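You operate a simulated robot arm through the tools that you are given. There is no shell and no other tool. Be economical: measure what you need, move in short steps, check, and stop when the job is done.

You run a simulated robot arm. Do the job below in one go: nothing can be reset, and whatever is moved stays where it is left.

JOB
Seal the blue pouch on the setting printed on it.
Fine: on the sealer's bed, mouth on the strip; lid down till the lamp goes out, keep off the hot strip; dial OFF, pouch back, lid shut.
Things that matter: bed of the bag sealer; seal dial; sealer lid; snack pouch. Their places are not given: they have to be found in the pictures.

Only the result counts: the job must be done as asked and must still hold three seconds after the hand-in. Knocking over, shifting, dropping, spilling or breaking anything else fails it. Lids that push on must go on centred and level and be pressed home; caps that screw on are set level and turned clockwise until they are tight.

ROBOT AND FRAMES
A 6-joint arm with a two-finger parallel gripper, fixed in place. Base frame: the origin is at the foot of the arm, x ahead of it, y to its left, z up. Readings come in mm, degrees, newtons and seconds.
With the tool pointing down near the work surface it reaches from about 140 to 840 mm from the base axis. Its first joint turns from -166.0 to 166.0 degrees. Payload 3.91 kg.
The tool frame sits at the grasp point between the pads (the TCP): z along the fingers, y along the line on which they close. The tips reach 30 mm beyond it. The gripper opens to 110 mm. The fingers are 20 mm wide and 10 mm thick; the gripper's body (48 by 112 mm) begins 55 mm behind the TCP.
Orientation is told as [roll, pitch, yaw] about the base's x, y, z axes, in that order, counted from this pose: with the fingers straight down and closing along the base's y, the tool's x points along the base's -x, its y along +y and its z along -z.

CONTROLS
- The arm moves only by the tool apply_moves. Its argument "series" is a list of rows, each a list of 6 numbers: the shift along the tool's x, y, z in units of 200 mm (1.0 is 200 mm), then the turn, a rotation vector about the tool's x, y, z in units of 120 degrees (1.0 is 120 degrees). In form: [[dx, dy, dz, wx, wy, wz], ...]. A call has 1 to 10 rows; each row is the pose to reach, as a shift and turn from the pose commanded when the call began, along the tool's axes at that moment. "grip" is the gripper command, from -1 (fully open) to 1 (shut), values between in proportion, set as the call begins (left out, the last holds). A call with a number of a shift or a turn outside -1 to 1 is refused whole. Rows are played at 5 a second. More than 50 mm and 8.6 degrees between two rows, or a gripper value outside its range, and nothing of the call is played. Where a pose cannot be reached the arm comes as near as it can. A force on the tool above 90 N (or 10 N above the force at the start of the call, whichever is more), or a blocked arm, ends the call early, and 0.2 s more pass. Each finger travels about 108 mm/s and halts on what it meets, pressing with about 29 N; the grip force reading is that of the motor and also rises with nothing between the fingers. The clock runs only during rows and for 0.2 s after the last one: add rows that repeat a pose to give the fingers time. The reply holds the time, the measured pose of the TCP, the force on the tool along the base axes, the opening and the grip force, in the units named above and with some noise, with the torque about the TCP (base axes, N m) and any sound that the robot's microphone picked up.
- Cameras (640 x 400 px; columns grow to the right, rows downward): "scene" is fixed at [48.8, -650.2, 1578.2]; the picture's right is [0.65, -0.76, 0.00], its down [-0.46, -0.40, -0.79] and it looks along [0.60, 0.52, -0.61] (base axes); focal length 295 px, centre (320, 200). "wrist" rides on the gripper at [77, 7, -114] in the tool frame; the picture's right is [-0.09, 1.00, 0.00], its down [-0.80, -0.07, -0.59] and it looks along [-0.59, -0.05, 0.80] (tool axes); focal length 270 px, centre (320, 200).
- snapshot(camera): a new picture of that camera. No time passes.
- lift_body(by): slides the trunk up (or, below 0, down) by that many mm; the arm rides with it, the base frame stays. It gives what a move gives, with no picture.
- locate(camera, pixels): for up to 12 pixels [column, row] of the newest picture of that camera ("zoom" is the newest enlarged one), the place [x, y, z] in the base frame of the surface seen there, good to about 3 mm. No time passes.
- close_up(camera, box): a new picture of the part [left, top, right, bottom] of that camera's present view, enlarged. No time passes.
- sign_off(): hands the job in; it is judged then, once.

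Go step by step. Measure first, check grasps and placings, and put right what went wrong. The budget is 80 turns and 54 pictures, counting those below and the enlarged ones. Unless the task says otherwise, let go and move clear before handing in, and close with one line.

The tools are called after "Call:" as a command line: name --pt "numbers of a row" for each row, then --argument value for the rest, lists and objects as JSON in quotes. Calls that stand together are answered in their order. apply_moves: Moves the arm, as the interface text tells. Its arguments: {"type":"object","properties":{"series":{"type":"array","items":{"type":"array","items":{"type":"number"}}},"grip":{"type":"number"}},"required":["series"]} The other tools are called the same way: lift_body (by) slides the trunk up or down; snapshot (camera) takes a picture; locate (camera, pixels) gives the place of the surface under pixels of a picture; close_up (camera, box) takes an enlarged picture of a part of a camera's view; sign_off () hands the job in.

At the start:

```text
clock: 0.0
ee_pos: [352.6, -69.3, 1333.3]
tool_rot: [0.0, 0.0, 0.0]
contact_force: [-0.8, -0.1, 0.2]
torque: [0.01, -0.03, 0.01]
gripper_width: 110.0
gripper_force: 0.1
trunk travel left (down, up): [-475.0, 65.0]
```

scene: 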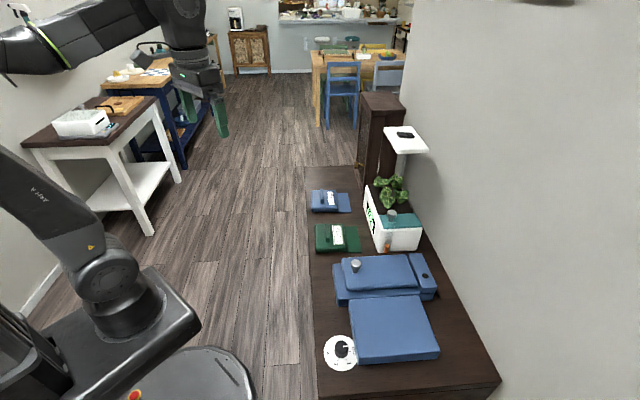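
wrist: 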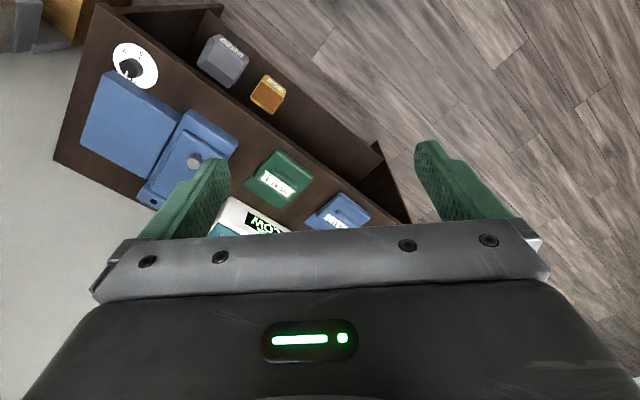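

The scene shows a cabinet with the sealer (blue bed about (393,328), lid about (380,272), dial at (340,352)) and pouches at (330,200) blue and (337,237) green. I take close-ups to read details.

Call:
close_up --camera "scene" --box '[300, 240, 460, 380]'

Call:
close_up --camera "scene" --box '[300, 170, 440, 260]'

Call:
close_up --camera "wrist" --box '[50, 20, 390, 240]'

```text
2.86 times, centred on (380, 310) of scene
```

zoom: 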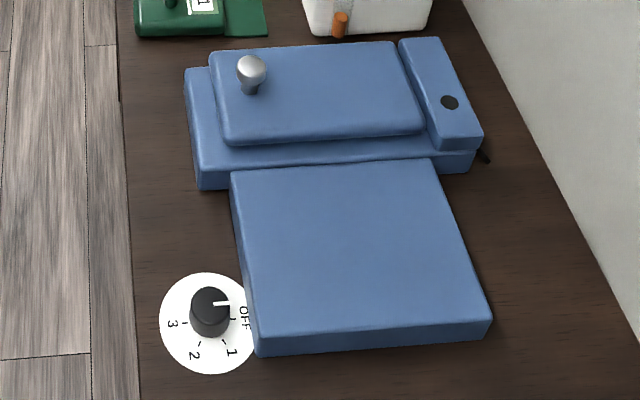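

```text
4.44 times, centred on (370, 215) of scene
```

zoom: 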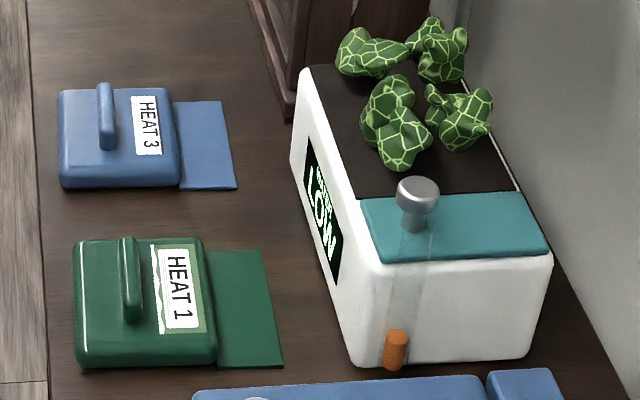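

```text
1.82 times, centred on (220, 130) of wrist
```

zoom: 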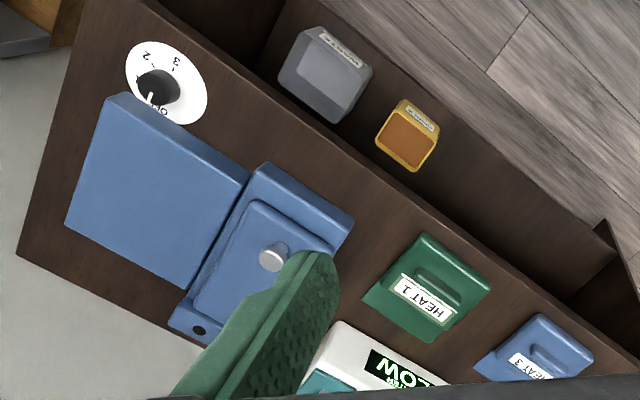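

The blue pouch reads HEAT 3 and the dial pointer is at OFF, with 1, 2 and 3 going clockwise. I now locate the key points.

Call:
locate --camera "scene" --pixels '[[355.9, 262.8], [341.2, 342.5], [331, 362], [350, 301], [418, 298], [437, 350], [358, 356], [343.5, 261], [403.5, 258], [413, 284], [349, 287], [425.5, 276]]'

Call:
locate --camera "scene" --pixels '[[323.2, 190], [323.5, 201], [313.5, 192], [337, 192], [337.5, 211], [313.5, 209.5], [346.5, 194], [350, 211], [330, 205], [310, 225], [345, 280], [415, 295]]'

Call:
close_up --camera "scene" --box '[300, 180, 364, 220]'

```text
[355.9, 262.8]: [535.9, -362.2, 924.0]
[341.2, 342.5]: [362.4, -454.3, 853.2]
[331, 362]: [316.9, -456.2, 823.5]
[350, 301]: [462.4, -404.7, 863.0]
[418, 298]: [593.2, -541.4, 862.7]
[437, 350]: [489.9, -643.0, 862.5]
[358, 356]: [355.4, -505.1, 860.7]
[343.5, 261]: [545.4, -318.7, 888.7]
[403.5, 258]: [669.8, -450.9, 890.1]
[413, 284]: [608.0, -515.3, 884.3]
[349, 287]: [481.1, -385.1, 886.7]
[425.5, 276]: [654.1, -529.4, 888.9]
```

```text
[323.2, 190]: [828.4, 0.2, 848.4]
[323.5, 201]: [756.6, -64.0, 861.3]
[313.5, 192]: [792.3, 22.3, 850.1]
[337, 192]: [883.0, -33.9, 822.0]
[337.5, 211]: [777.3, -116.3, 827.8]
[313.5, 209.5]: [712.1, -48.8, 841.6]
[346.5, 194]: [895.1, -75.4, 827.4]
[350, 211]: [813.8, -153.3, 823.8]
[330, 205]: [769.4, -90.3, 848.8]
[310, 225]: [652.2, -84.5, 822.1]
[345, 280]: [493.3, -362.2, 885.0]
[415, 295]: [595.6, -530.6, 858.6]
```

```text
10.00 times, centred on (332, 200) of scene
```

zoom: 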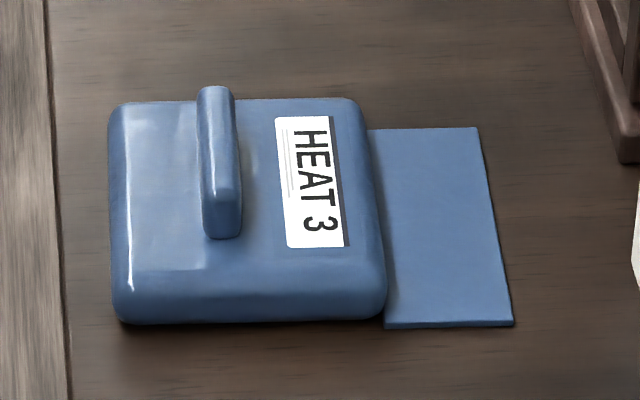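

Now precise points on the pouch from the zoom.

Call:
locate --camera "zoom" --pixels '[[216, 92], [222, 185], [222, 225], [115, 115], [125, 300], [370, 310], [352, 105], [376, 132], [474, 130], [510, 322], [390, 325], [260, 200]]'

Call:
close_up --camera "scene" --box '[325, 235, 445, 310]'

```text
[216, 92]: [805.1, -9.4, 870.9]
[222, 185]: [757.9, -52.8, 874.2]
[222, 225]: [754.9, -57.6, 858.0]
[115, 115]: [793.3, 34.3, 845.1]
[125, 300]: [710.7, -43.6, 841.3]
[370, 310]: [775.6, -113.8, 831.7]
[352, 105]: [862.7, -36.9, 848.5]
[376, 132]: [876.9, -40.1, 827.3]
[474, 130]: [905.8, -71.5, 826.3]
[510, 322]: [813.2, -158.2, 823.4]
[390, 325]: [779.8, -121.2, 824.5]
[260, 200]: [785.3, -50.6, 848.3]
```

```text
5.33 times, centred on (385, 272) of scene
```

zoom: 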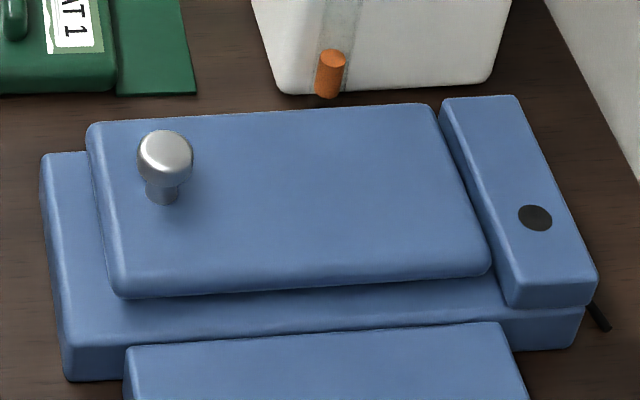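

The sealer hinge is on the wall side and the lid knob on the near side. Base axes: u (toward wall) ≈ (0.69,-0.72), v (along cabinet) ≈ (0.72,0.69). I lower the trunk first.

Call:
lift_body --by -300

```text
clock: 3.0
ee_pos: [351.8, -67.6, 1033.0]
tool_rot: [0.1, -0.1, 0.0]
contact_force: [-0.4, 0.2, -0.6]
torque: [-0.02, 0.01, -0.01]
gripper_width: 110.0
gripper_force: 0.1
trunk travel left (down, up): [-175.0, 365.0]
```

I rotate the tool to yaw −46° and go toward the sealer.

Call:
apply_moves --pt "-0.077 -0.138 -0.04 0 0 0.064" --pt "-0.153 -0.277 -0.08 0 0 0.128" --pt "-0.23 -0.415 -0.12 0 0 0.192" --pt "-0.307 -0.553 -0.16 0 0 0.255" --pt "-0.383 -0.692 -0.2 0 0 0.319" --pt "-0.46 -0.83 -0.25 0 0 0.383" --pt "-0.46 -0.83 -0.25 0 0 0.383"

Call:
locate --camera "zoom" --pixels '[[164, 150], [162, 198], [100, 125], [120, 285], [482, 270], [430, 110], [52, 165], [72, 345], [300, 320], [460, 110], [585, 270], [560, 330]]'

```text
clock: 4.6
ee_pos: [444.9, -237.2, 1081.9]
tool_rot: [0.0, 0.0, -46.0]
contact_force: [-0.1, -0.4, -0.5]
torque: [-0.03, 0.01, -0.02]
gripper_width: 109.9
gripper_force: 0.0
trunk travel left (down, up): [-175.0, 365.0]
```

```text
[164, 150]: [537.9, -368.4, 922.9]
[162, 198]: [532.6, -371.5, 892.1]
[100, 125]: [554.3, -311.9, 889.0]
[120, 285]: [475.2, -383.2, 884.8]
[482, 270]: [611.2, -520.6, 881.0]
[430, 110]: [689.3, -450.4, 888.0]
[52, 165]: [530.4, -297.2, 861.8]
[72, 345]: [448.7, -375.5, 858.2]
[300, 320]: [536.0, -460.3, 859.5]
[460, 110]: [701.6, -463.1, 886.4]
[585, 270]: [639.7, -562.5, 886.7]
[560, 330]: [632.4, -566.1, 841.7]
```

Lid spans u 605–800, knob at (538,−368), base and bed top z≈860. I move above the knob and look.

Call:
apply_moves --pt "-0.2 -0.03 0.05 0 0 0" --pt "-0.4 -0.06 0.1 0 0 0" --pt "-0.6 -0.09 0.15 0 0 0" --pt "-0.79 -0.12 0.2 0 0 0" --pt "-0.79 -0.12 0.2 0 0 0"

Call:
snapshot --camera "wrist"

```text
clock: 5.8
ee_pos: [526.1, -357.8, 1026.3]
tool_rot: [0.0, -0.1, -45.9]
contact_force: [0.0, -0.5, -0.5]
torque: [0.03, 0.02, 0.01]
gripper_width: 110.0
gripper_force: 0.0
out of reach, approached as far as the arm can: row 2, 3, 4, 5
trunk travel left (down, up): [-175.0, 365.0]
```

```text
46 pictures are left
```

wrist: 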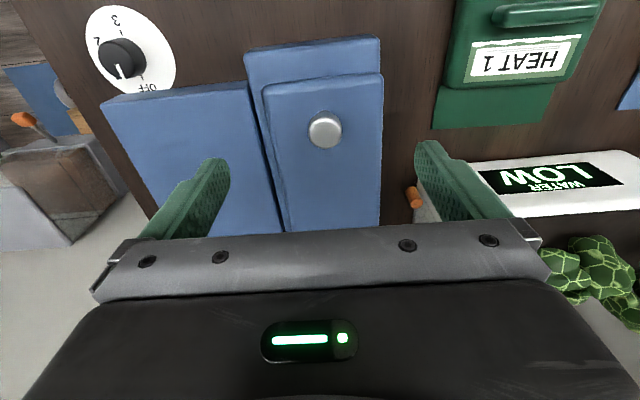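

The row was out of reach because the shoulder is too low, so I raise the trunk. I also locate the knob and dial in the wrist picture before that.

Call:
locate --camera "wrist" --pixels '[[325, 128], [325, 145], [310, 128], [341, 128], [122, 52], [124, 72], [141, 76], [98, 42], [117, 22], [157, 85], [135, 48]]'

Call:
close_up --camera "wrist" --box '[80, 0, 190, 100]'

Call:
lift_body --by 220

```text
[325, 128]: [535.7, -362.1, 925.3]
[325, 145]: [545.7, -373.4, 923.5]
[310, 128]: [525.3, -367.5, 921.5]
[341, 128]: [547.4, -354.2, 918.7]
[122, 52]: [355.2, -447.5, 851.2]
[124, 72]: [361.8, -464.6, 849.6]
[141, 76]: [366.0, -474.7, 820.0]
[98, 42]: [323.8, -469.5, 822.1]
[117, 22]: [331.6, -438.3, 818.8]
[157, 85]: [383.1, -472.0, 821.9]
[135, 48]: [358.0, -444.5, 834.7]
```

```text
4.00 times, centred on (135, 50) of wrist
```

zoom: 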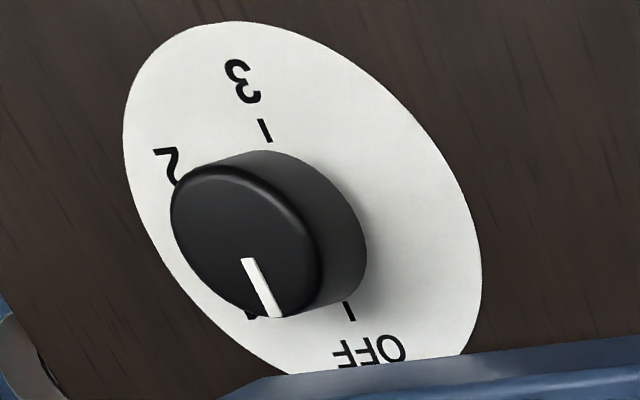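

```text
clock: 8.1
ee_pos: [525.9, -356.8, 1246.8]
tool_rot: [-0.1, -0.2, -45.8]
contact_force: [0.2, -0.2, 0.5]
torque: [-0.01, 0.04, 0.02]
gripper_width: 110.1
gripper_force: 0.2
trunk travel left (down, up): [-395.0, 145.0]
```

Knob centre ≈ (537,−364), top 925. I go down above it.

Call:
apply_moves --pt "-0.01 0 0.24 0 0 0" --pt "-0.03 0 0.48 0 0 0" --pt "-0.05 0.01 0.72 0 0 0" --pt "-0.065 0.015 0.96 0 0 0" --pt "-0.065 0.015 0.96 0 0 0" --grip -0.2

```text
clock: 9.3
ee_pos: [534.4, -365.0, 1055.9]
tool_rot: [0.0, -0.2, -45.8]
contact_force: [0.3, 0.3, 0.0]
torque: [-0.01, 0.02, 0.0]
gripper_width: 66.2
gripper_force: 0.0
trunk travel left (down, up): [-395.0, 145.0]
```

Aligned; I descend to 924 and grip.

Call:
apply_moves --pt "-0.005 0.013 0.24 0 0 0" --pt "-0.005 0.013 0.46 0 0 0" --pt "-0.005 0.013 0.66 0 0 0" --pt "-0.005 0.013 0.66 0 0 0"

Call:
snapshot --camera "wrist"

```text
clock: 10.3
ee_pos: [541.5, -366.1, 923.8]
tool_rot: [0.0, -0.2, -45.9]
contact_force: [-0.6, -0.4, -0.3]
torque: [-0.02, 0.04, 0.0]
gripper_width: 66.0
gripper_force: 0.0
trunk travel left (down, up): [-395.0, 145.0]
```

```text
44 pictures are left
```

wrist: 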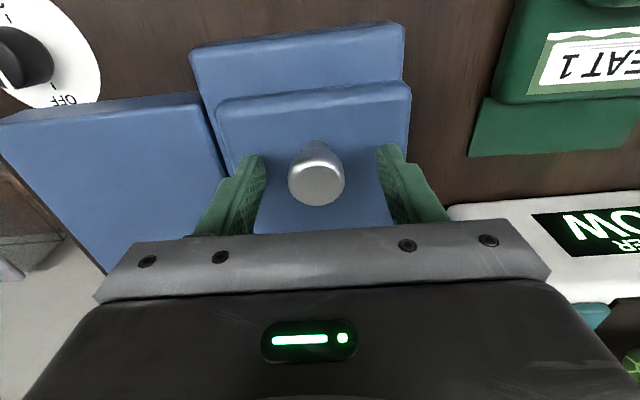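

The knob (316,175) is between the fingers; close.

Call:
apply_moves --pt "0 0 0 0 0 0" --pt "0 0 0 0 0 0" --pt "0 0 0 0 0 0" --grip 1

```text
clock: 11.1
ee_pos: [540.9, -366.9, 924.9]
tool_rot: [0.0, -0.2, -46.0]
contact_force: [-7.2, -5.5, 0.0]
torque: [-0.22, 0.39, -0.19]
gripper_width: 29.6
gripper_force: 44.5
trunk travel left (down, up): [-395.0, 145.0]
```

Gripped (29.6 mm). I lift the lid along its arc, with the knob free to pivot between the pads.

Call:
apply_moves --pt "-0.022 0 -0.069 0 0 0" --pt "-0.051 0 -0.135 0 0 0" --pt "-0.085 0 -0.2 0 0 0" --pt "-0.125 0 -0.26 0 0 0" --pt "-0.17 0 -0.317 0 0 0" --pt "-0.22 0 -0.37 0 0 0" --pt "-0.22 0 -0.37 0 0 0"

Call:
close_up --camera "scene" --box '[300, 180, 480, 320]'

```text
clock: 12.7
ee_pos: [568.4, -394.6, 1001.1]
tool_rot: [0.0, -0.5, -45.9]
contact_force: [-28.2, -0.1, 11.7]
torque: [0.22, 0.85, 0.3]
gripper_width: 29.9
gripper_force: 45.1
trunk travel left (down, up): [-395.0, 145.0]
```

```text
2.86 times, centred on (390, 250) of scene
```

zoom: 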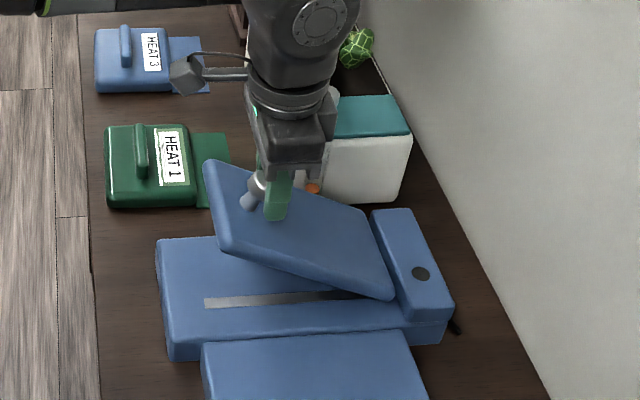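

The strip shows at zoom (205–340,298). I keep opening with a slightly corrected arc.

Call:
apply_moves --pt "-0.011 0 -0.062 0 0 0" --pt "-0.063 0 -0.109 0 0 0" --pt "-0.12 0 -0.151 0 0 0" --pt "-0.181 0 -0.19 0 0 0" --pt "-0.244 0 -0.221 0 0 0" --pt "-0.31 0 -0.248 0 0 0" --pt "-0.31 0 -0.248 0 0 0"

```text
clock: 14.3
ee_pos: [611.8, -438.1, 1048.7]
tool_rot: [0.1, -0.4, -45.9]
contact_force: [-17.5, -7.9, 2.9]
torque: [0.62, 0.8, 0.13]
gripper_width: 29.5
gripper_force: 45.4
trunk travel left (down, up): [-395.0, 145.0]
```

Forces fine; continue to about 85°.

Call:
apply_moves --pt "-0.068 0 -0.02 0 0 0" --pt "-0.137 0 -0.035 0 0 0" --pt "-0.208 0 -0.043 0 0 0" --pt "-0.278 0 -0.046 0 0 0" --pt "-0.35 0 -0.042 0 0 0" --pt "-0.35 0 -0.042 0 0 0"

Call:
close_up --camera "scene" --box '[300, 180, 480, 320]'

```text
clock: 15.7
ee_pos: [638.3, -465.2, 1051.0]
tool_rot: [0.1, -0.3, -45.9]
contact_force: [0.1, -0.7, -0.1]
torque: [0.0, -0.02, 0.0]
gripper_width: 0.2
gripper_force: 37.4
out of reach, approached as far as the arm can: row 3, 4, 5, 6
trunk travel left (down, up): [-395.0, 145.0]
```

```text
2.86 times, centred on (390, 250) of scene
```

zoom: 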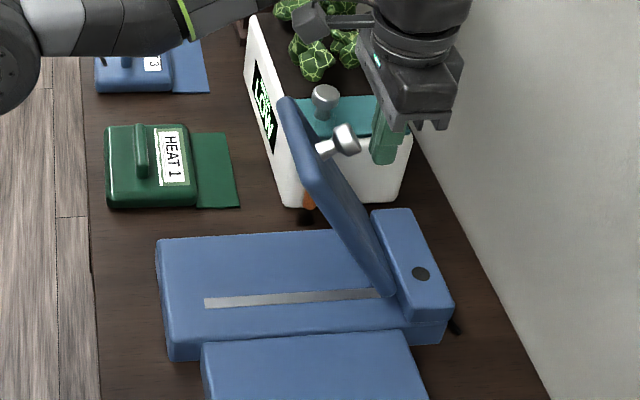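

The knob slipped out but the lid stays open at about 65–70°. I locate the strip and back the hand out sideways (−v), then toward −u.

Call:
locate --camera "zoom" --pixels '[[207, 298], [207, 307], [375, 289], [377, 298], [160, 245], [175, 350], [400, 325], [285, 103], [300, 160], [385, 290], [345, 140], [421, 274]]'

Call:
apply_moves --pt "0 -0.22 0 0 0 0" --pt "0 -0.44 0 0 0 0" --pt "0 -0.65 0 0 0 0" --pt "0.22 -0.65 0 0 0 0" --pt "0.44 -0.65 0 0 0 0" --pt "0.66 -0.65 0 0 0 0" --pt "0.88 -0.65 0 0 0 0" --pt "0.88 -0.65 0 0 0 0"

```text
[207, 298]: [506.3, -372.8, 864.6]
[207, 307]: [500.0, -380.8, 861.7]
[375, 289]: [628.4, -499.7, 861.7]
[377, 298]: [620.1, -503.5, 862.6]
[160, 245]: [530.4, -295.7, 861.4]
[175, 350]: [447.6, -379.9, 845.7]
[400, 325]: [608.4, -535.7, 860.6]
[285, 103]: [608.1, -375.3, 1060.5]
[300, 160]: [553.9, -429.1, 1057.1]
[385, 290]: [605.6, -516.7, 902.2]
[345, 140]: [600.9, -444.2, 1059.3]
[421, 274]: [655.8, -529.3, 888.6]
```

```text
clock: 17.5
ee_pos: [419.6, -434.6, 1050.1]
tool_rot: [0.1, -0.2, -45.8]
contact_force: [0.4, 1.2, -0.2]
torque: [0.0, 0.0, -0.03]
gripper_width: 0.0
gripper_force: 37.7
trunk travel left (down, up): [-395.0, 145.0]
```

The strip is at v 95–105, u 621–794. I plan: pouch fin at u≈707, v≈2 after a +90° turn. I raise the trunk for reach and travel toward the pouch while turning to yaw −136.

Call:
lift_body --by 80

Call:
apply_moves --pt "0.02 0.1 0 0 0 0.065" --pt "0.04 0.2 0 0 0 0.13" --pt "0.06 0.3 0 0 0 0.195" --pt "0.08 0.4 0 0 0 0.26" --pt "0.1 0.5 0 0 0 0.325" --pt "0.12 0.6 0 0 0 0.39" --pt "0.14 0.7 0 0 0 0.455" --pt "0.16 0.8 0 0 0 0.52" --pt "0.18 0.9 0 0 0 0.585" --pt "0.195 1.0 0 0 0 0.65" --grip -0.3

```text
clock: 18.7
ee_pos: [418.1, -434.7, 1130.0]
tool_rot: [0.0, -0.2, -45.9]
contact_force: [-0.1, -0.1, 0.1]
torque: [0.0, 0.03, 0.0]
gripper_width: 0.0
gripper_force: 37.7
trunk travel left (down, up): [-475.0, 65.0]
```

```text
clock: 20.9
ee_pos: [534.2, -268.9, 1128.4]
tool_rot: [0.3, 0.0, -124.1]
contact_force: [0.6, 0.1, 0.0]
torque: [0.0, -0.01, 0.02]
gripper_width: 71.4
gripper_force: 0.1
trunk travel left (down, up): [-475.0, 65.0]
```

Continue toward the pouch.

Call:
apply_moves --pt "0.2 0.04 0.05 0 0 0.033" --pt "0.4 0.08 0.1 0 0 0.066" --pt "0.6 0.12 0.18 0 0 0.1" --pt "0.82 0.17 0.25 0 0 0.1" --pt "0.82 0.17 0.25 0 0 0.1"

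Call:
snapshot --camera "wrist"

```text
clock: 22.1
ee_pos: [654.2, -152.4, 1085.3]
tool_rot: [0.3, 0.0, -135.9]
contact_force: [-0.4, 0.1, 1.2]
torque: [-0.01, -0.01, 0.01]
gripper_width: 71.6
gripper_force: 0.0
trunk travel left (down, up): [-475.0, 65.0]
```

```text
41 pictures are left
```

wrist: 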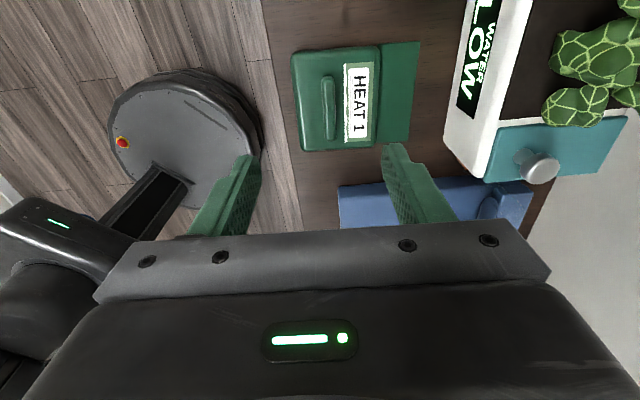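

The camera looks back along −v; I move over the blue pouch.

Call:
apply_moves --pt "0.22 0 0.1 0 0 0" --pt "0.44 0 0.2 0 0 0" --pt "0.66 0 0.3 0 0 0" --pt "0.88 0.01 0.42 0 0 0" --pt "0.88 0.01 0.42 0 0 0"

Call:
snapshot --camera "wrist"

```text
refused: row 4 steps farther than a row can; nothing moved
```

```text
40 pictures are left
```

wrist: 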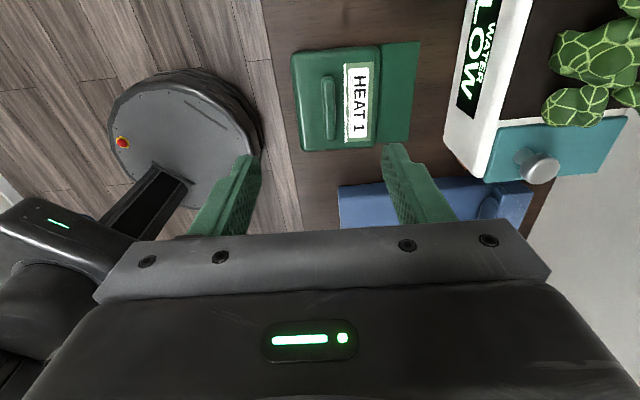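

The last row was slightly too long; I resend with smaller steps.

Call:
apply_moves --pt "0.18 0 0.08 0 0 0" --pt "0.36 0 0.16 0 0 0" --pt "0.54 0 0.25 0 0 0" --pt "0.72 0 0.34 0 0 0" --pt "0.88 0.01 0.42 0 0 0" --pt "0.88 0.01 0.42 0 0 0"

Call:
snapshot --camera "wrist"

```text
clock: 23.5
ee_pos: [782.2, -26.6, 996.4]
tool_rot: [0.1, 0.0, -136.0]
contact_force: [-0.9, 0.5, -0.3]
torque: [0.0, -0.01, 0.02]
gripper_width: 71.5
gripper_force: 0.1
trunk travel left (down, up): [-475.0, 65.0]
```

```text
39 pictures are left
```

wrist: 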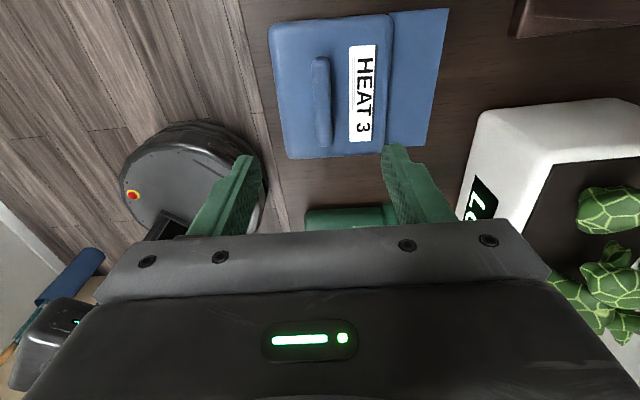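

The blue pouch is in view; I measure it.

Call:
locate --camera "wrist" --pixels '[[320, 60], [324, 102], [324, 143], [275, 30], [288, 155], [383, 151], [386, 18], [391, 140], [395, 15], [446, 12], [427, 143], [432, 80]]'

Call:
close_up --camera "wrist" --box '[250, 0, 460, 170]'

```text
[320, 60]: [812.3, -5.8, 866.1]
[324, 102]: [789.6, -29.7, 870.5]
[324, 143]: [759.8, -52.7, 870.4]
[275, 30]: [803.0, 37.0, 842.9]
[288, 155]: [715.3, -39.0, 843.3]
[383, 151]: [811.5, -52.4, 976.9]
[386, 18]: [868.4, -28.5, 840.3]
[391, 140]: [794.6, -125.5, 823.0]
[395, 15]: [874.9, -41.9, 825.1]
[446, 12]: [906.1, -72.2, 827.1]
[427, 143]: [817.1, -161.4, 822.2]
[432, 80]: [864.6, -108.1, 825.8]
```

```text
2.35 times, centred on (355, 85) of wrist
```

zoom: 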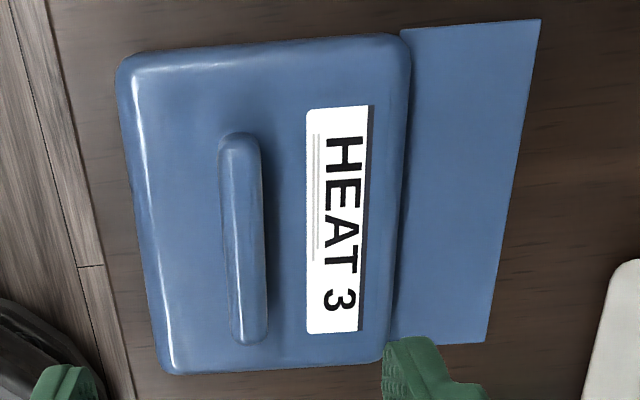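

Fin centre u≈569, v≈541, top z≈871. I descend to z 880.

Call:
apply_moves --pt "0.015 -0.01 0.2 0 0 0" --pt "0.031 -0.015 0.4 0 0 0" --pt "0.031 -0.015 0.5 0 0 0" --pt "0.031 -0.015 0.58 0 0 0" --pt "0.031 -0.015 0.58 0 0 0"

Call:
snapshot --camera "wrist"

```text
clock: 24.7
ee_pos: [786.1, -24.4, 880.5]
tool_rot: [0.2, 0.0, -136.0]
contact_force: [-0.2, 0.1, -0.2]
torque: [-0.02, 0.04, 0.0]
gripper_width: 71.7
gripper_force: 0.0
trunk travel left (down, up): [-475.0, 65.0]
```

```text
37 pictures are left
```

wrist: 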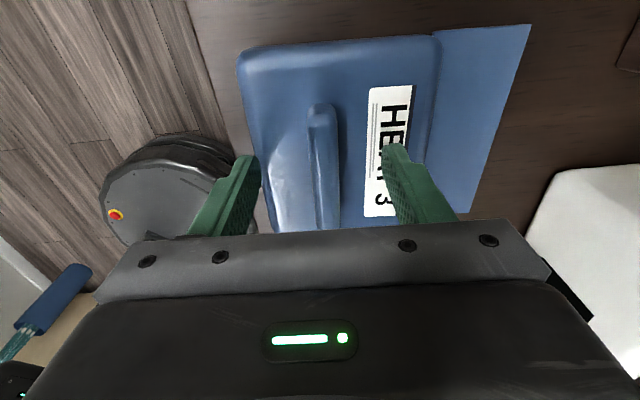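

I swapped axes on the fine offset; small correction, then close.

Call:
apply_moves --pt "-0.036 0.012 0 0 0 0" --pt "-0.036 0.012 0 0 0 0"

Call:
apply_moves --pt "0 0 0 0 0 0" --pt "0 0 0 0 0 0" --pt "0 0 0 0 0 0" --pt "0 0 0 0 0 0" --grip 1

```text
clock: 25.3
ee_pos: [782.2, -29.5, 880.0]
tool_rot: [0.3, 0.1, -135.9]
contact_force: [0.4, -0.3, -0.4]
torque: [0.03, 0.01, -0.03]
gripper_width: 71.5
gripper_force: 0.1
trunk travel left (down, up): [-475.0, 65.0]
```

```text
clock: 26.3
ee_pos: [781.5, -29.9, 880.9]
tool_rot: [0.1, 0.1, -136.0]
contact_force: [1.1, 0.3, 1.4]
torque: [0.05, 0.0, 0.02]
gripper_width: 15.5
gripper_force: 28.7
trunk travel left (down, up): [-475.0, 65.0]
```

Fin gripped (15.5 mm). Lift and check.

Call:
apply_moves --pt "0 0 -0.1 0 0 0" --pt "0 0 -0.25 0 0 0" --pt "0 0 -0.45 0 0 0" --pt "0 0 -0.6 0 0 0" --pt "0 0 -0.6 0 0 0"

Call:
snapshot --camera "wrist"

```text
clock: 27.5
ee_pos: [782.3, -28.6, 998.8]
tool_rot: [0.1, 0.0, -135.9]
contact_force: [0.5, 0.0, -1.9]
torque: [0.02, 0.03, 0.0]
gripper_width: 15.2
gripper_force: 28.6
trunk travel left (down, up): [-475.0, 65.0]
```

```text
36 pictures are left
```

wrist: 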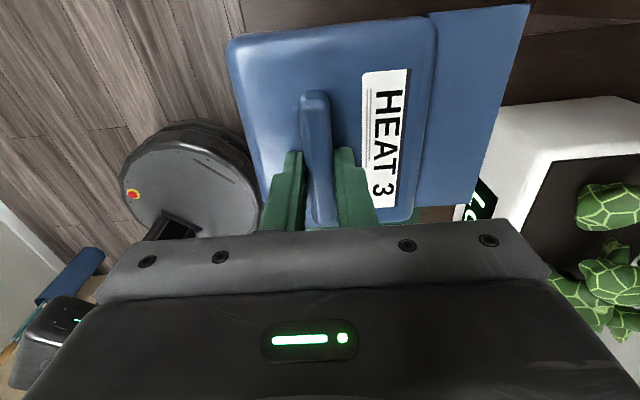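

Lifted level. I measure the pouch relative to the tool.

Call:
locate --camera "wrist" --pixels '[[525, 10], [506, 90], [480, 190], [437, 20], [428, 100], [410, 205], [234, 45], [260, 190], [316, 98], [430, 15], [440, 100], [350, 60]]'

```text
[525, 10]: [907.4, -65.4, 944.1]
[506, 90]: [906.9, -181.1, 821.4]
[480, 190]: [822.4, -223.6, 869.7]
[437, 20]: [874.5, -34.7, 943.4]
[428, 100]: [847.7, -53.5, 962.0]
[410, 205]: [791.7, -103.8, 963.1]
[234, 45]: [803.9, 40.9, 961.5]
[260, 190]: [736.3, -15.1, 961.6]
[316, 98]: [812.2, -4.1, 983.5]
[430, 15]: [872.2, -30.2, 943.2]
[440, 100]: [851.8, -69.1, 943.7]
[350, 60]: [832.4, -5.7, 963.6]
```

Pouch relative to TCP: mouth edge +113, body front +68, bottom −58. I carry it back at u≈480, turning +90°, staying clear of the planter and lid.

Call:
apply_moves --pt "-0.05 -0.2 -0.05 0 0 0" --pt "-0.15 -0.4 -0.1 0 0 0" --pt "-0.25 -0.425 -0.1 0 0 -0.05" --pt "-0.35 -0.425 -0.1 0 0 -0.11" --pt "-0.46 -0.425 -0.1 0 0 -0.17" --pt "-0.57 -0.425 -0.1 0 0 -0.23" --pt "-0.68 -0.425 -0.1 0 0 -0.29" --pt "-0.79 -0.425 -0.1 0 0 -0.35" --pt "-0.9 -0.425 -0.1 0 0 -0.41" --pt "-1.0 -0.425 -0.1 0 0 -0.47"

```text
clock: 29.7
ee_pos: [580.4, -108.6, 1020.0]
tool_rot: [0.1, -0.2, -79.4]
contact_force: [0.3, 0.2, -0.9]
torque: [-0.01, 0.06, 0.02]
gripper_width: 15.2
gripper_force: 28.9
trunk travel left (down, up): [-475.0, 65.0]
```

Call:
apply_moves --pt "-0.093 -0.142 0 0 0 -0.046" --pt "-0.186 -0.283 0 0 0 -0.093" --pt "-0.279 -0.425 0 0 0 -0.139" --pt "-0.371 -0.567 0 0 0 -0.185" --pt "-0.464 -0.708 0 0 0 -0.232" --pt "-0.557 -0.85 0 0 0 -0.278" --pt "-0.557 -0.85 0 0 0 -0.278"

```text
clock: 31.3
ee_pos: [430.6, -246.2, 1017.8]
tool_rot: [0.0, -0.2, -46.1]
contact_force: [0.0, 0.5, -1.9]
torque: [-0.01, 0.01, -0.01]
gripper_width: 15.4
gripper_force: 29.1
trunk travel left (down, up): [-475.0, 65.0]
```

Call:
apply_moves --pt "0 -0.2 0 0 0 0" --pt "0 -0.4 0 0 0 0" --pt "0 -0.6 0 0 0 0" --pt "0 -0.8 0 0 0 0" --pt "0 -1.0 0 0 0 0" --pt "-0.2 -1.0 0.1 0 0 0" --pt "-0.4 -1.0 0.2 0 0 0" --pt "-0.6 -1.0 0.2 0 0 0" --pt "-0.6 -1.0 0.2 0 0 0"

Call:
snapshot --camera "scene"

```text
clock: 33.3
ee_pos: [375.5, -477.8, 980.8]
tool_rot: [0.1, -0.3, -46.2]
contact_force: [0.4, 0.0, -0.2]
torque: [-0.02, 0.04, 0.0]
gripper_width: 15.3
gripper_force: 28.5
trunk travel left (down, up): [-475.0, 65.0]
```

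```text
35 pictures are left
```

scene: 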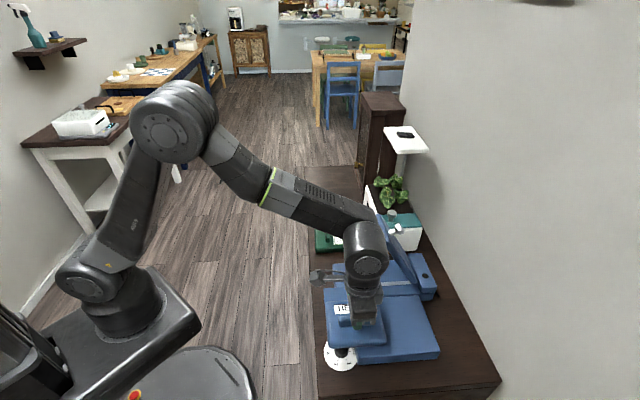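

Lid still open. I go over the bed, descend to just above it, then slide toward the strip.

Call:
apply_moves --pt "-0.2 0 0 0 0 0" --pt "-0.4 0 0 0 0 0" --pt "-0.513 0 0.1 0 0 0" --pt "-0.513 0 0.25 0 0 0" --pt "-0.513 0 0.25 0 0 0"

Call:
close_up --camera "scene" --box '[300, 210, 480, 370]'

Call:
snapshot --camera "wrist"

```text
clock: 34.5
ee_pos: [446.8, -550.4, 929.1]
tool_rot: [0.0, -0.2, -46.2]
contact_force: [1.0, 0.0, -0.6]
torque: [-0.03, 0.02, -0.02]
gripper_width: 15.4
gripper_force: 29.0
trunk travel left (down, up): [-475.0, 65.0]
```

```text
2.50 times, centred on (390, 290) of scene
```

zoom: 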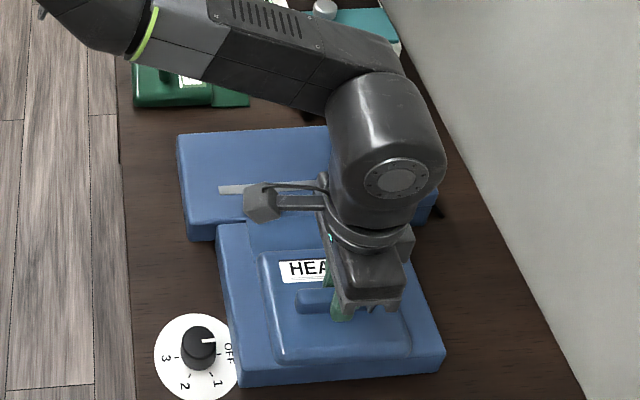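

```text
33 pictures are left
```

wrist: 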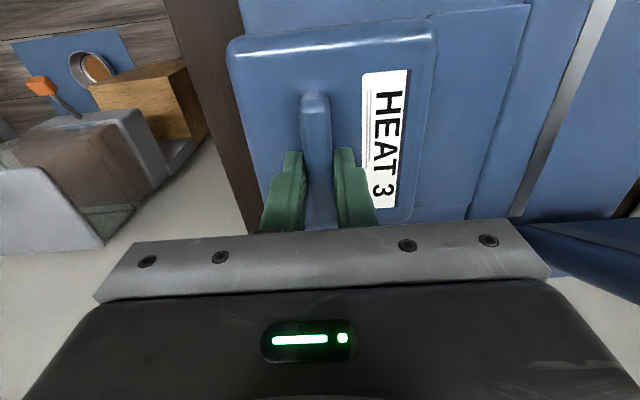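

Call:
locate --camera "wrist" --pixels '[[526, 8], [505, 100], [485, 180], [604, 20], [570, 90], [535, 175], [435, 25], [412, 200], [585, 30], [550, 110]]'

```text
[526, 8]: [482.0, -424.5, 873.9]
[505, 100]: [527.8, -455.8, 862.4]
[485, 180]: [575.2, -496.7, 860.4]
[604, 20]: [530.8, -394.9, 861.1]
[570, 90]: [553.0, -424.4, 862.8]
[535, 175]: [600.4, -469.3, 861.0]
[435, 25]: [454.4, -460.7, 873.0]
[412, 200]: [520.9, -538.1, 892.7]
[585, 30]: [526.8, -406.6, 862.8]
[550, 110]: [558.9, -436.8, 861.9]
```

Mouth edge at v≈51, strip at v 96–107. I slide +61 mm and lower 9 mm.

Call:
apply_moves --pt "0 0.15 0 0 0 0" --pt "0 0.305 0 0 0 0" --pt "0 0.305 0.02 0 0 0" --pt "0 0.305 0.04 0 0 0" --pt "0 0.305 0.045 0 0 0"

Call:
snapshot --camera "wrist"

```text
clock: 35.7
ee_pos: [487.6, -503.7, 921.6]
tool_rot: [0.0, -0.2, -46.2]
contact_force: [0.2, -0.4, -1.6]
torque: [0.0, 0.0, 0.03]
gripper_width: 15.3
gripper_force: 29.1
trunk travel left (down, up): [-475.0, 65.0]
```

```text
32 pictures are left
```

wrist: 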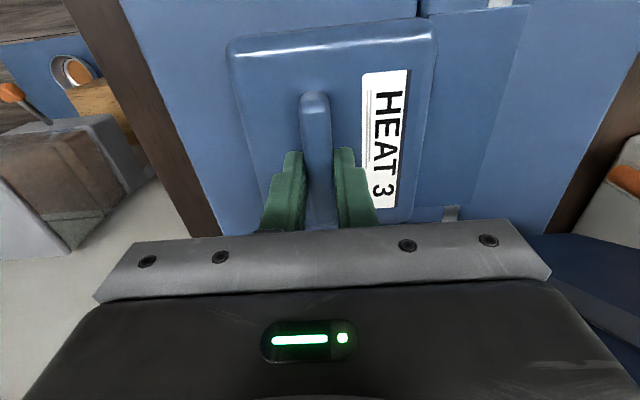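

The flap covers the strip with strip ends peeking out both sides. I lower until contact and release.

Call:
apply_moves --pt "0 0 0.005 0 0 0" --pt "0 0 0.01 0 0 0" --pt "0 0 0.01 0 0 0"

Call:
apply_moves --pt "0 0 0 0 0 0" --pt "0 0 0 0 0 0" --pt "0 0 0 0 0 0" --grip -0.3

Call:
apply_moves --pt "0 0 -0.1 0 0 0" --pt "0 0 -0.25 0 0 0" --pt "0 -0.2 -0.4 0 0 0" --pt "0 -0.3 -0.5 0 0 0"

Call:
snapshot --camera "wrist"

```text
clock: 36.5
ee_pos: [487.7, -506.2, 920.1]
tool_rot: [0.0, -0.3, -46.2]
contact_force: [-1.6, -0.8, 4.2]
torque: [0.28, 0.32, 0.0]
gripper_width: 15.4
gripper_force: 28.4
trunk travel left (down, up): [-475.0, 65.0]
```

```text
clock: 37.3
ee_pos: [488.3, -505.2, 920.2]
tool_rot: [0.1, -0.2, -46.2]
contact_force: [0.3, 0.1, -0.4]
torque: [-0.04, -0.01, -0.01]
gripper_width: 71.6
gripper_force: 0.0
trunk travel left (down, up): [-475.0, 65.0]
```

```text
clock: 38.3
ee_pos: [442.0, -546.9, 1020.6]
tool_rot: [0.0, -0.2, -46.1]
contact_force: [0.5, 0.5, 0.4]
torque: [0.03, -0.05, 0.02]
gripper_width: 71.5
gripper_force: 0.1
trunk travel left (down, up): [-475.0, 65.0]
```

```text
31 pictures are left
```

wrist: 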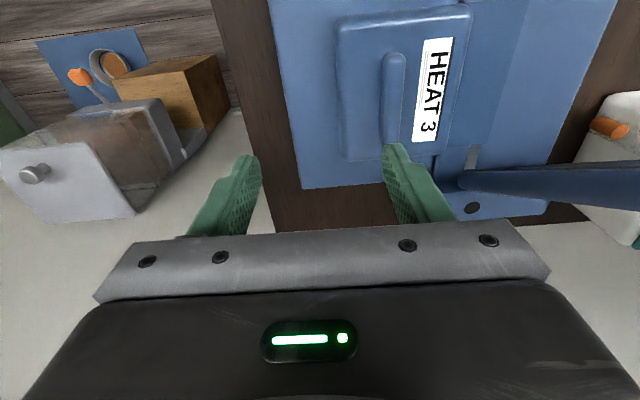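

Pouch is set on the bed. I move over the dial.

Call:
apply_moves --pt "0.2 0.03 0 0 0 0" --pt "0.42 0.03 0.05 0 0 0" --pt "0.637 0.03 0.15 0 0 0" --pt "0.637 0.03 0.2 0 0 0" --pt "0.637 0.03 0.2 0 0 0"

Call:
close_up --camera "wrist" --box '[240, 20, 400, 150]'

```text
clock: 39.5
ee_pos: [360.3, -452.2, 979.6]
tool_rot: [-0.1, -0.3, -46.2]
contact_force: [0.2, -0.3, 0.0]
torque: [0.01, 0.0, -0.01]
gripper_width: 71.3
gripper_force: 0.0
trunk travel left (down, up): [-475.0, 65.0]
```

```text
3.08 times, centred on (320, 85) of wrist
```

zoom: 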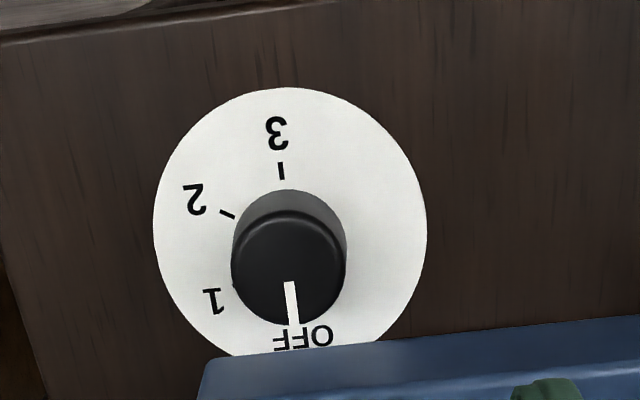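

OFF is at +u, and 1, 2, 3 go clockwise round to −u, so about 180° in total. I locate the features.

Call:
locate --camera "zoom" --pixels '[[289, 215], [289, 268], [289, 320], [234, 262], [345, 262], [282, 172], [227, 214], [291, 284], [293, 318], [282, 90], [155, 225], [425, 225]]'

```text
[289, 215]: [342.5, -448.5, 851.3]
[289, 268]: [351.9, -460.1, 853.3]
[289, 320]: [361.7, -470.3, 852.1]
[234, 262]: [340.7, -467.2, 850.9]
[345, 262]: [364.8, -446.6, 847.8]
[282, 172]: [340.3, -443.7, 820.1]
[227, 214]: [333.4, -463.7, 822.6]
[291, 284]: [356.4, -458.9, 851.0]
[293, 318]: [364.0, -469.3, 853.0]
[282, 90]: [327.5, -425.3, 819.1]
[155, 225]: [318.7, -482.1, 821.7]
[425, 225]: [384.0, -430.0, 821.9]
```

Dial centre ≈ (352,−458); marks at about 60° steps, so 3 is −180° from OFF. I descend on the knob and grip along v.

Call:
apply_moves --pt "0.008 -0.048 0.15 0 0 0" --pt "0.008 -0.048 0.35 0 0 0" --pt "0.008 -0.048 0.5 0 0 0" --pt "0.008 -0.048 0.593 0 0 0" --pt "0.008 -0.048 0.593 0 0 0"

Call:
snapshot --camera "wrist"

```text
clock: 40.7
ee_pos: [354.3, -457.0, 859.2]
tool_rot: [-0.1, 0.0, -46.2]
contact_force: [0.5, -0.2, 0.4]
torque: [0.0, 0.0, -0.02]
gripper_width: 71.7
gripper_force: 0.1
trunk travel left (down, up): [-475.0, 65.0]
```

```text
29 pictures are left
```

wrist: 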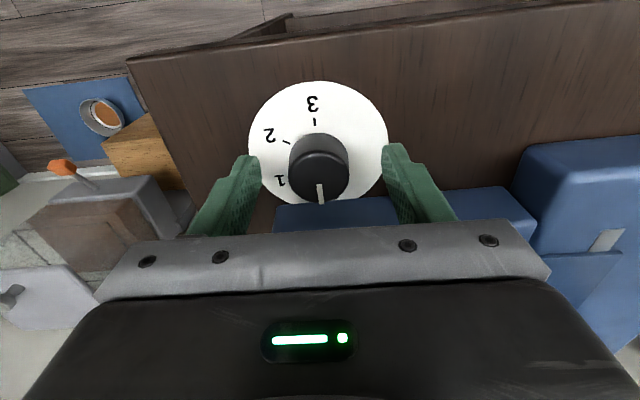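

Well centred (knob at (320,165) between the fingers). Close, then turn clockwise in steps.

Call:
apply_moves --pt "0 0 0 0 0 0" --pt "0 0 0 0 0 0" --pt "0 0 0 0 0 0" --grip 1

Call:
apply_moves --pt "0 0 0 0 0 0.06" --pt "0 0 0 0 0 0.12" --pt "0 0 0 0 0 0.18" --pt "0 0 0 0 0 0.24" --pt "0 0 0 0 0 0.3" --pt "0 0 0 0 0 0.36" --pt "0 0 0 0 0 0.42" --pt "0 0 0 0 0 0.48" --pt "0 0 0 0 0 0.5"

Call:
snapshot --camera "wrist"

```text
clock: 41.5
ee_pos: [351.6, -458.6, 860.0]
tool_rot: [0.1, -0.1, -46.2]
contact_force: [-5.5, -4.5, -3.0]
torque: [-0.39, 0.03, -0.01]
gripper_width: 34.7
gripper_force: 45.2
trunk travel left (down, up): [-475.0, 65.0]
```

```text
clock: 43.5
ee_pos: [353.5, -457.4, 859.9]
tool_rot: [0.3, -0.1, -106.2]
contact_force: [12.7, -11.2, -6.1]
torque: [-1.16, -0.32, 0.04]
gripper_width: 34.8
gripper_force: 45.1
trunk travel left (down, up): [-475.0, 65.0]
```

```text
28 pictures are left
```

wrist: 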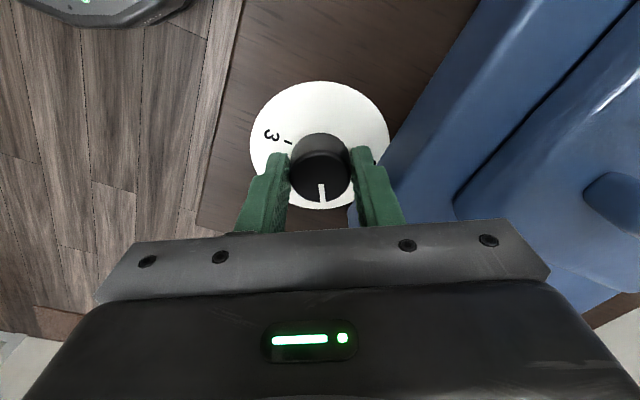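

The dial follows. Continue another 60° twice.

Call:
apply_moves --pt "0 0 0 0 0 0.06" --pt "0 0 0 0 0 0.12" --pt "0 0 0 0 0 0.18" --pt "0 0 0 0 0 0.24" --pt "0 0 0 0 0 0.3" --pt "0 0 0 0 0 0.36" --pt "0 0 0 0 0 0.42" --pt "0 0 0 0 0 0.48" --pt "0 0 0 0 0 0.5"

Call:
apply_moves --pt "0 0 0 0 0 0.06" --pt "0 0 0 0 0 0.12" --pt "0 0 0 0 0 0.18" --pt "0 0 0 0 0 0.24" --pt "0 0 0 0 0 0.3" --pt "0 0 0 0 0 0.36" --pt "0 0 0 0 0 0.42" --pt "0 0 0 0 0 0.48" --pt "0 0 0 0 0 0.5"

Call:
snapshot --camera "wrist"

```text
clock: 45.5
ee_pos: [354.0, -458.8, 860.5]
tool_rot: [0.4, 0.3, -166.2]
contact_force: [25.8, -16.5, 1.8]
torque: [-0.44, -0.23, 0.05]
gripper_width: 34.8
gripper_force: 44.5
trunk travel left (down, up): [-475.0, 65.0]
```

```text
clock: 47.5
ee_pos: [351.0, -457.6, 859.1]
tool_rot: [-0.9, 0.2, 134.6]
contact_force: [60.4, 26.8, 3.4]
torque: [0.66, -2.15, 0.15]
gripper_width: 34.6
gripper_force: 44.6
out of reach, approached as far as the arm can: row 9
trunk travel left (down, up): [-475.0, 65.0]
```

```text
27 pictures are left
```

wrist: 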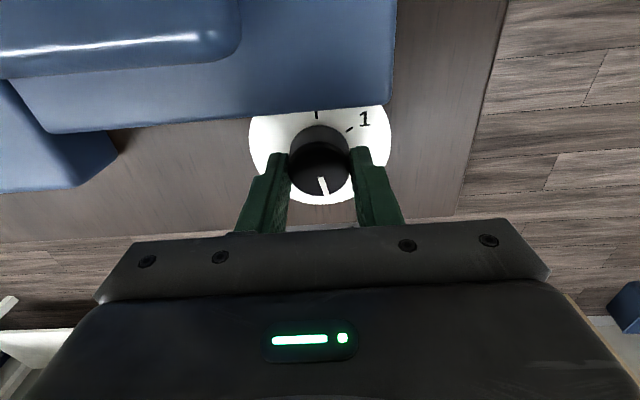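

Turned 179°; the pointer faces the 3 side (bottom), opposite OFF at top. I release, rise and check.

Call:
apply_moves --pt "0 0 0 0 0 0" --pt "0 0 0 0 0 0" --grip -0.3

Call:
apply_moves --pt "0 0 -0.15 0 0 -0.03" --pt "0 0 -0.35 0 0 -0.06" --pt "0 0 -0.55 0 0 -0.12" --pt "0 0 -0.7 0 0 -0.18" --pt "0 0 -0.7 0 0 -0.24" --pt "0 0 -0.7 0 0 -0.3" --pt "0 0 -0.7 0 0 -0.36" --pt "0 0 -0.7 0 0 -0.42" --pt "0 0 -0.7 0 0 -0.48" --pt "0 0 -0.7 0 0 -0.54"

Call:
close_up --camera "scene" --box '[300, 230, 480, 380]'

```text
clock: 48.1
ee_pos: [343.1, -465.0, 860.7]
tool_rot: [-0.8, 0.3, 134.5]
contact_force: [0.8, -0.4, -0.9]
torque: [0.01, -0.02, 0.04]
gripper_width: 71.3
gripper_force: 0.0
trunk travel left (down, up): [-475.0, 65.0]
```

```text
clock: 50.3
ee_pos: [341.9, -464.1, 1001.1]
tool_rot: [0.2, 0.1, -161.2]
contact_force: [0.4, 0.0, -0.3]
torque: [0.0, -0.02, -0.04]
gripper_width: 71.7
gripper_force: 0.0
trunk travel left (down, up): [-475.0, 65.0]
```

```text
2.67 times, centred on (390, 305) of scene
```

zoom: 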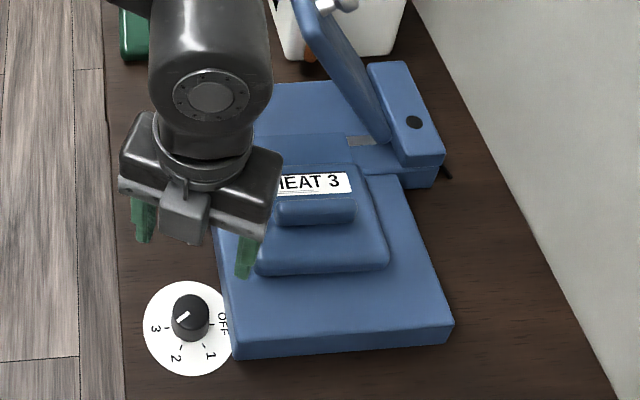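

I inspect the dial closer.

Call:
close_up --camera "scene" --box '[318, 325, 366, 370]'

```text
8.89 times, centred on (342, 348) of scene
```

zoom: 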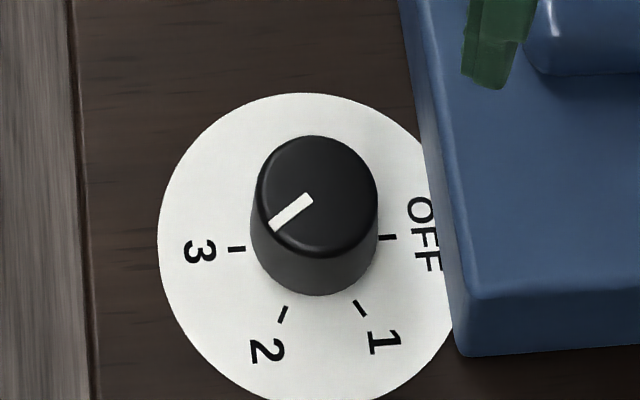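

The pointer is short of 3 by about 30°. I measure precisely.

Call:
locate --camera "zoom" --pixels '[[308, 199], [272, 225], [318, 145], [318, 235], [262, 200], [374, 200], [237, 250], [283, 313], [390, 238], [360, 308], [160, 250], [312, 95]]'

```text
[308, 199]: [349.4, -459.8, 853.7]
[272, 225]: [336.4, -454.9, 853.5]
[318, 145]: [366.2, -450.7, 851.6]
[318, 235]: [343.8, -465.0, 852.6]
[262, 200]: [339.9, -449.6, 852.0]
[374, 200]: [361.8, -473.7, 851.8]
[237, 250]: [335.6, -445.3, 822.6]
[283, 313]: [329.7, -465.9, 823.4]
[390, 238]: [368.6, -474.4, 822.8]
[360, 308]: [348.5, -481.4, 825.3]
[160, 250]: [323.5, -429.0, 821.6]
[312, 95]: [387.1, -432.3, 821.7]
```

The pointer is at ≈161°, mark 3 at ≈138°: about 23° short from slip. I unwind the wrist and regrip around yaw −31.

Call:
apply_moves --pt "0.058 -0.007 0 0 0 -0.065" --pt "0.058 -0.007 0 0 0 -0.13" --pt "0.058 -0.007 0 0 0 -0.2" --pt "0.058 -0.007 0 0 0 -0.27" --pt "0.058 -0.007 0 0 0 -0.34" --pt "0.058 -0.007 0 0 0 -0.41" --pt "0.058 -0.007 0 0 0 -0.48" --pt "0.058 -0.007 0 0 0 -0.55" --pt "0.058 -0.007 0 0 0 -0.62" --pt "0.058 -0.007 0 0 0 -0.69"

Call:
apply_moves --pt "0 0 0 0 0 -0.07" --pt "0 0 0 0 0 -0.14" --pt "0 0 0 0 0 -0.21" --pt "0 0 0 0 0 -0.28" --pt "0 0 0 0 0 -0.35" --pt "0 0 0 0 0 -0.393" --pt "0 0 0 0 0 -0.393"

```text
clock: 52.5
ee_pos: [352.2, -458.4, 1000.9]
tool_rot: [0.1, -0.2, -78.4]
contact_force: [0.6, 0.8, 0.0]
torque: [0.0, 0.01, -0.02]
gripper_width: 71.5
gripper_force: 0.2
trunk travel left (down, up): [-475.0, 65.0]
```

```text
clock: 54.1
ee_pos: [351.3, -458.5, 1001.5]
tool_rot: [0.0, -0.3, -31.4]
contact_force: [-0.5, 0.2, 0.0]
torque: [-0.01, -0.02, 0.0]
gripper_width: 71.5
gripper_force: 0.1
trunk travel left (down, up): [-475.0, 65.0]
```

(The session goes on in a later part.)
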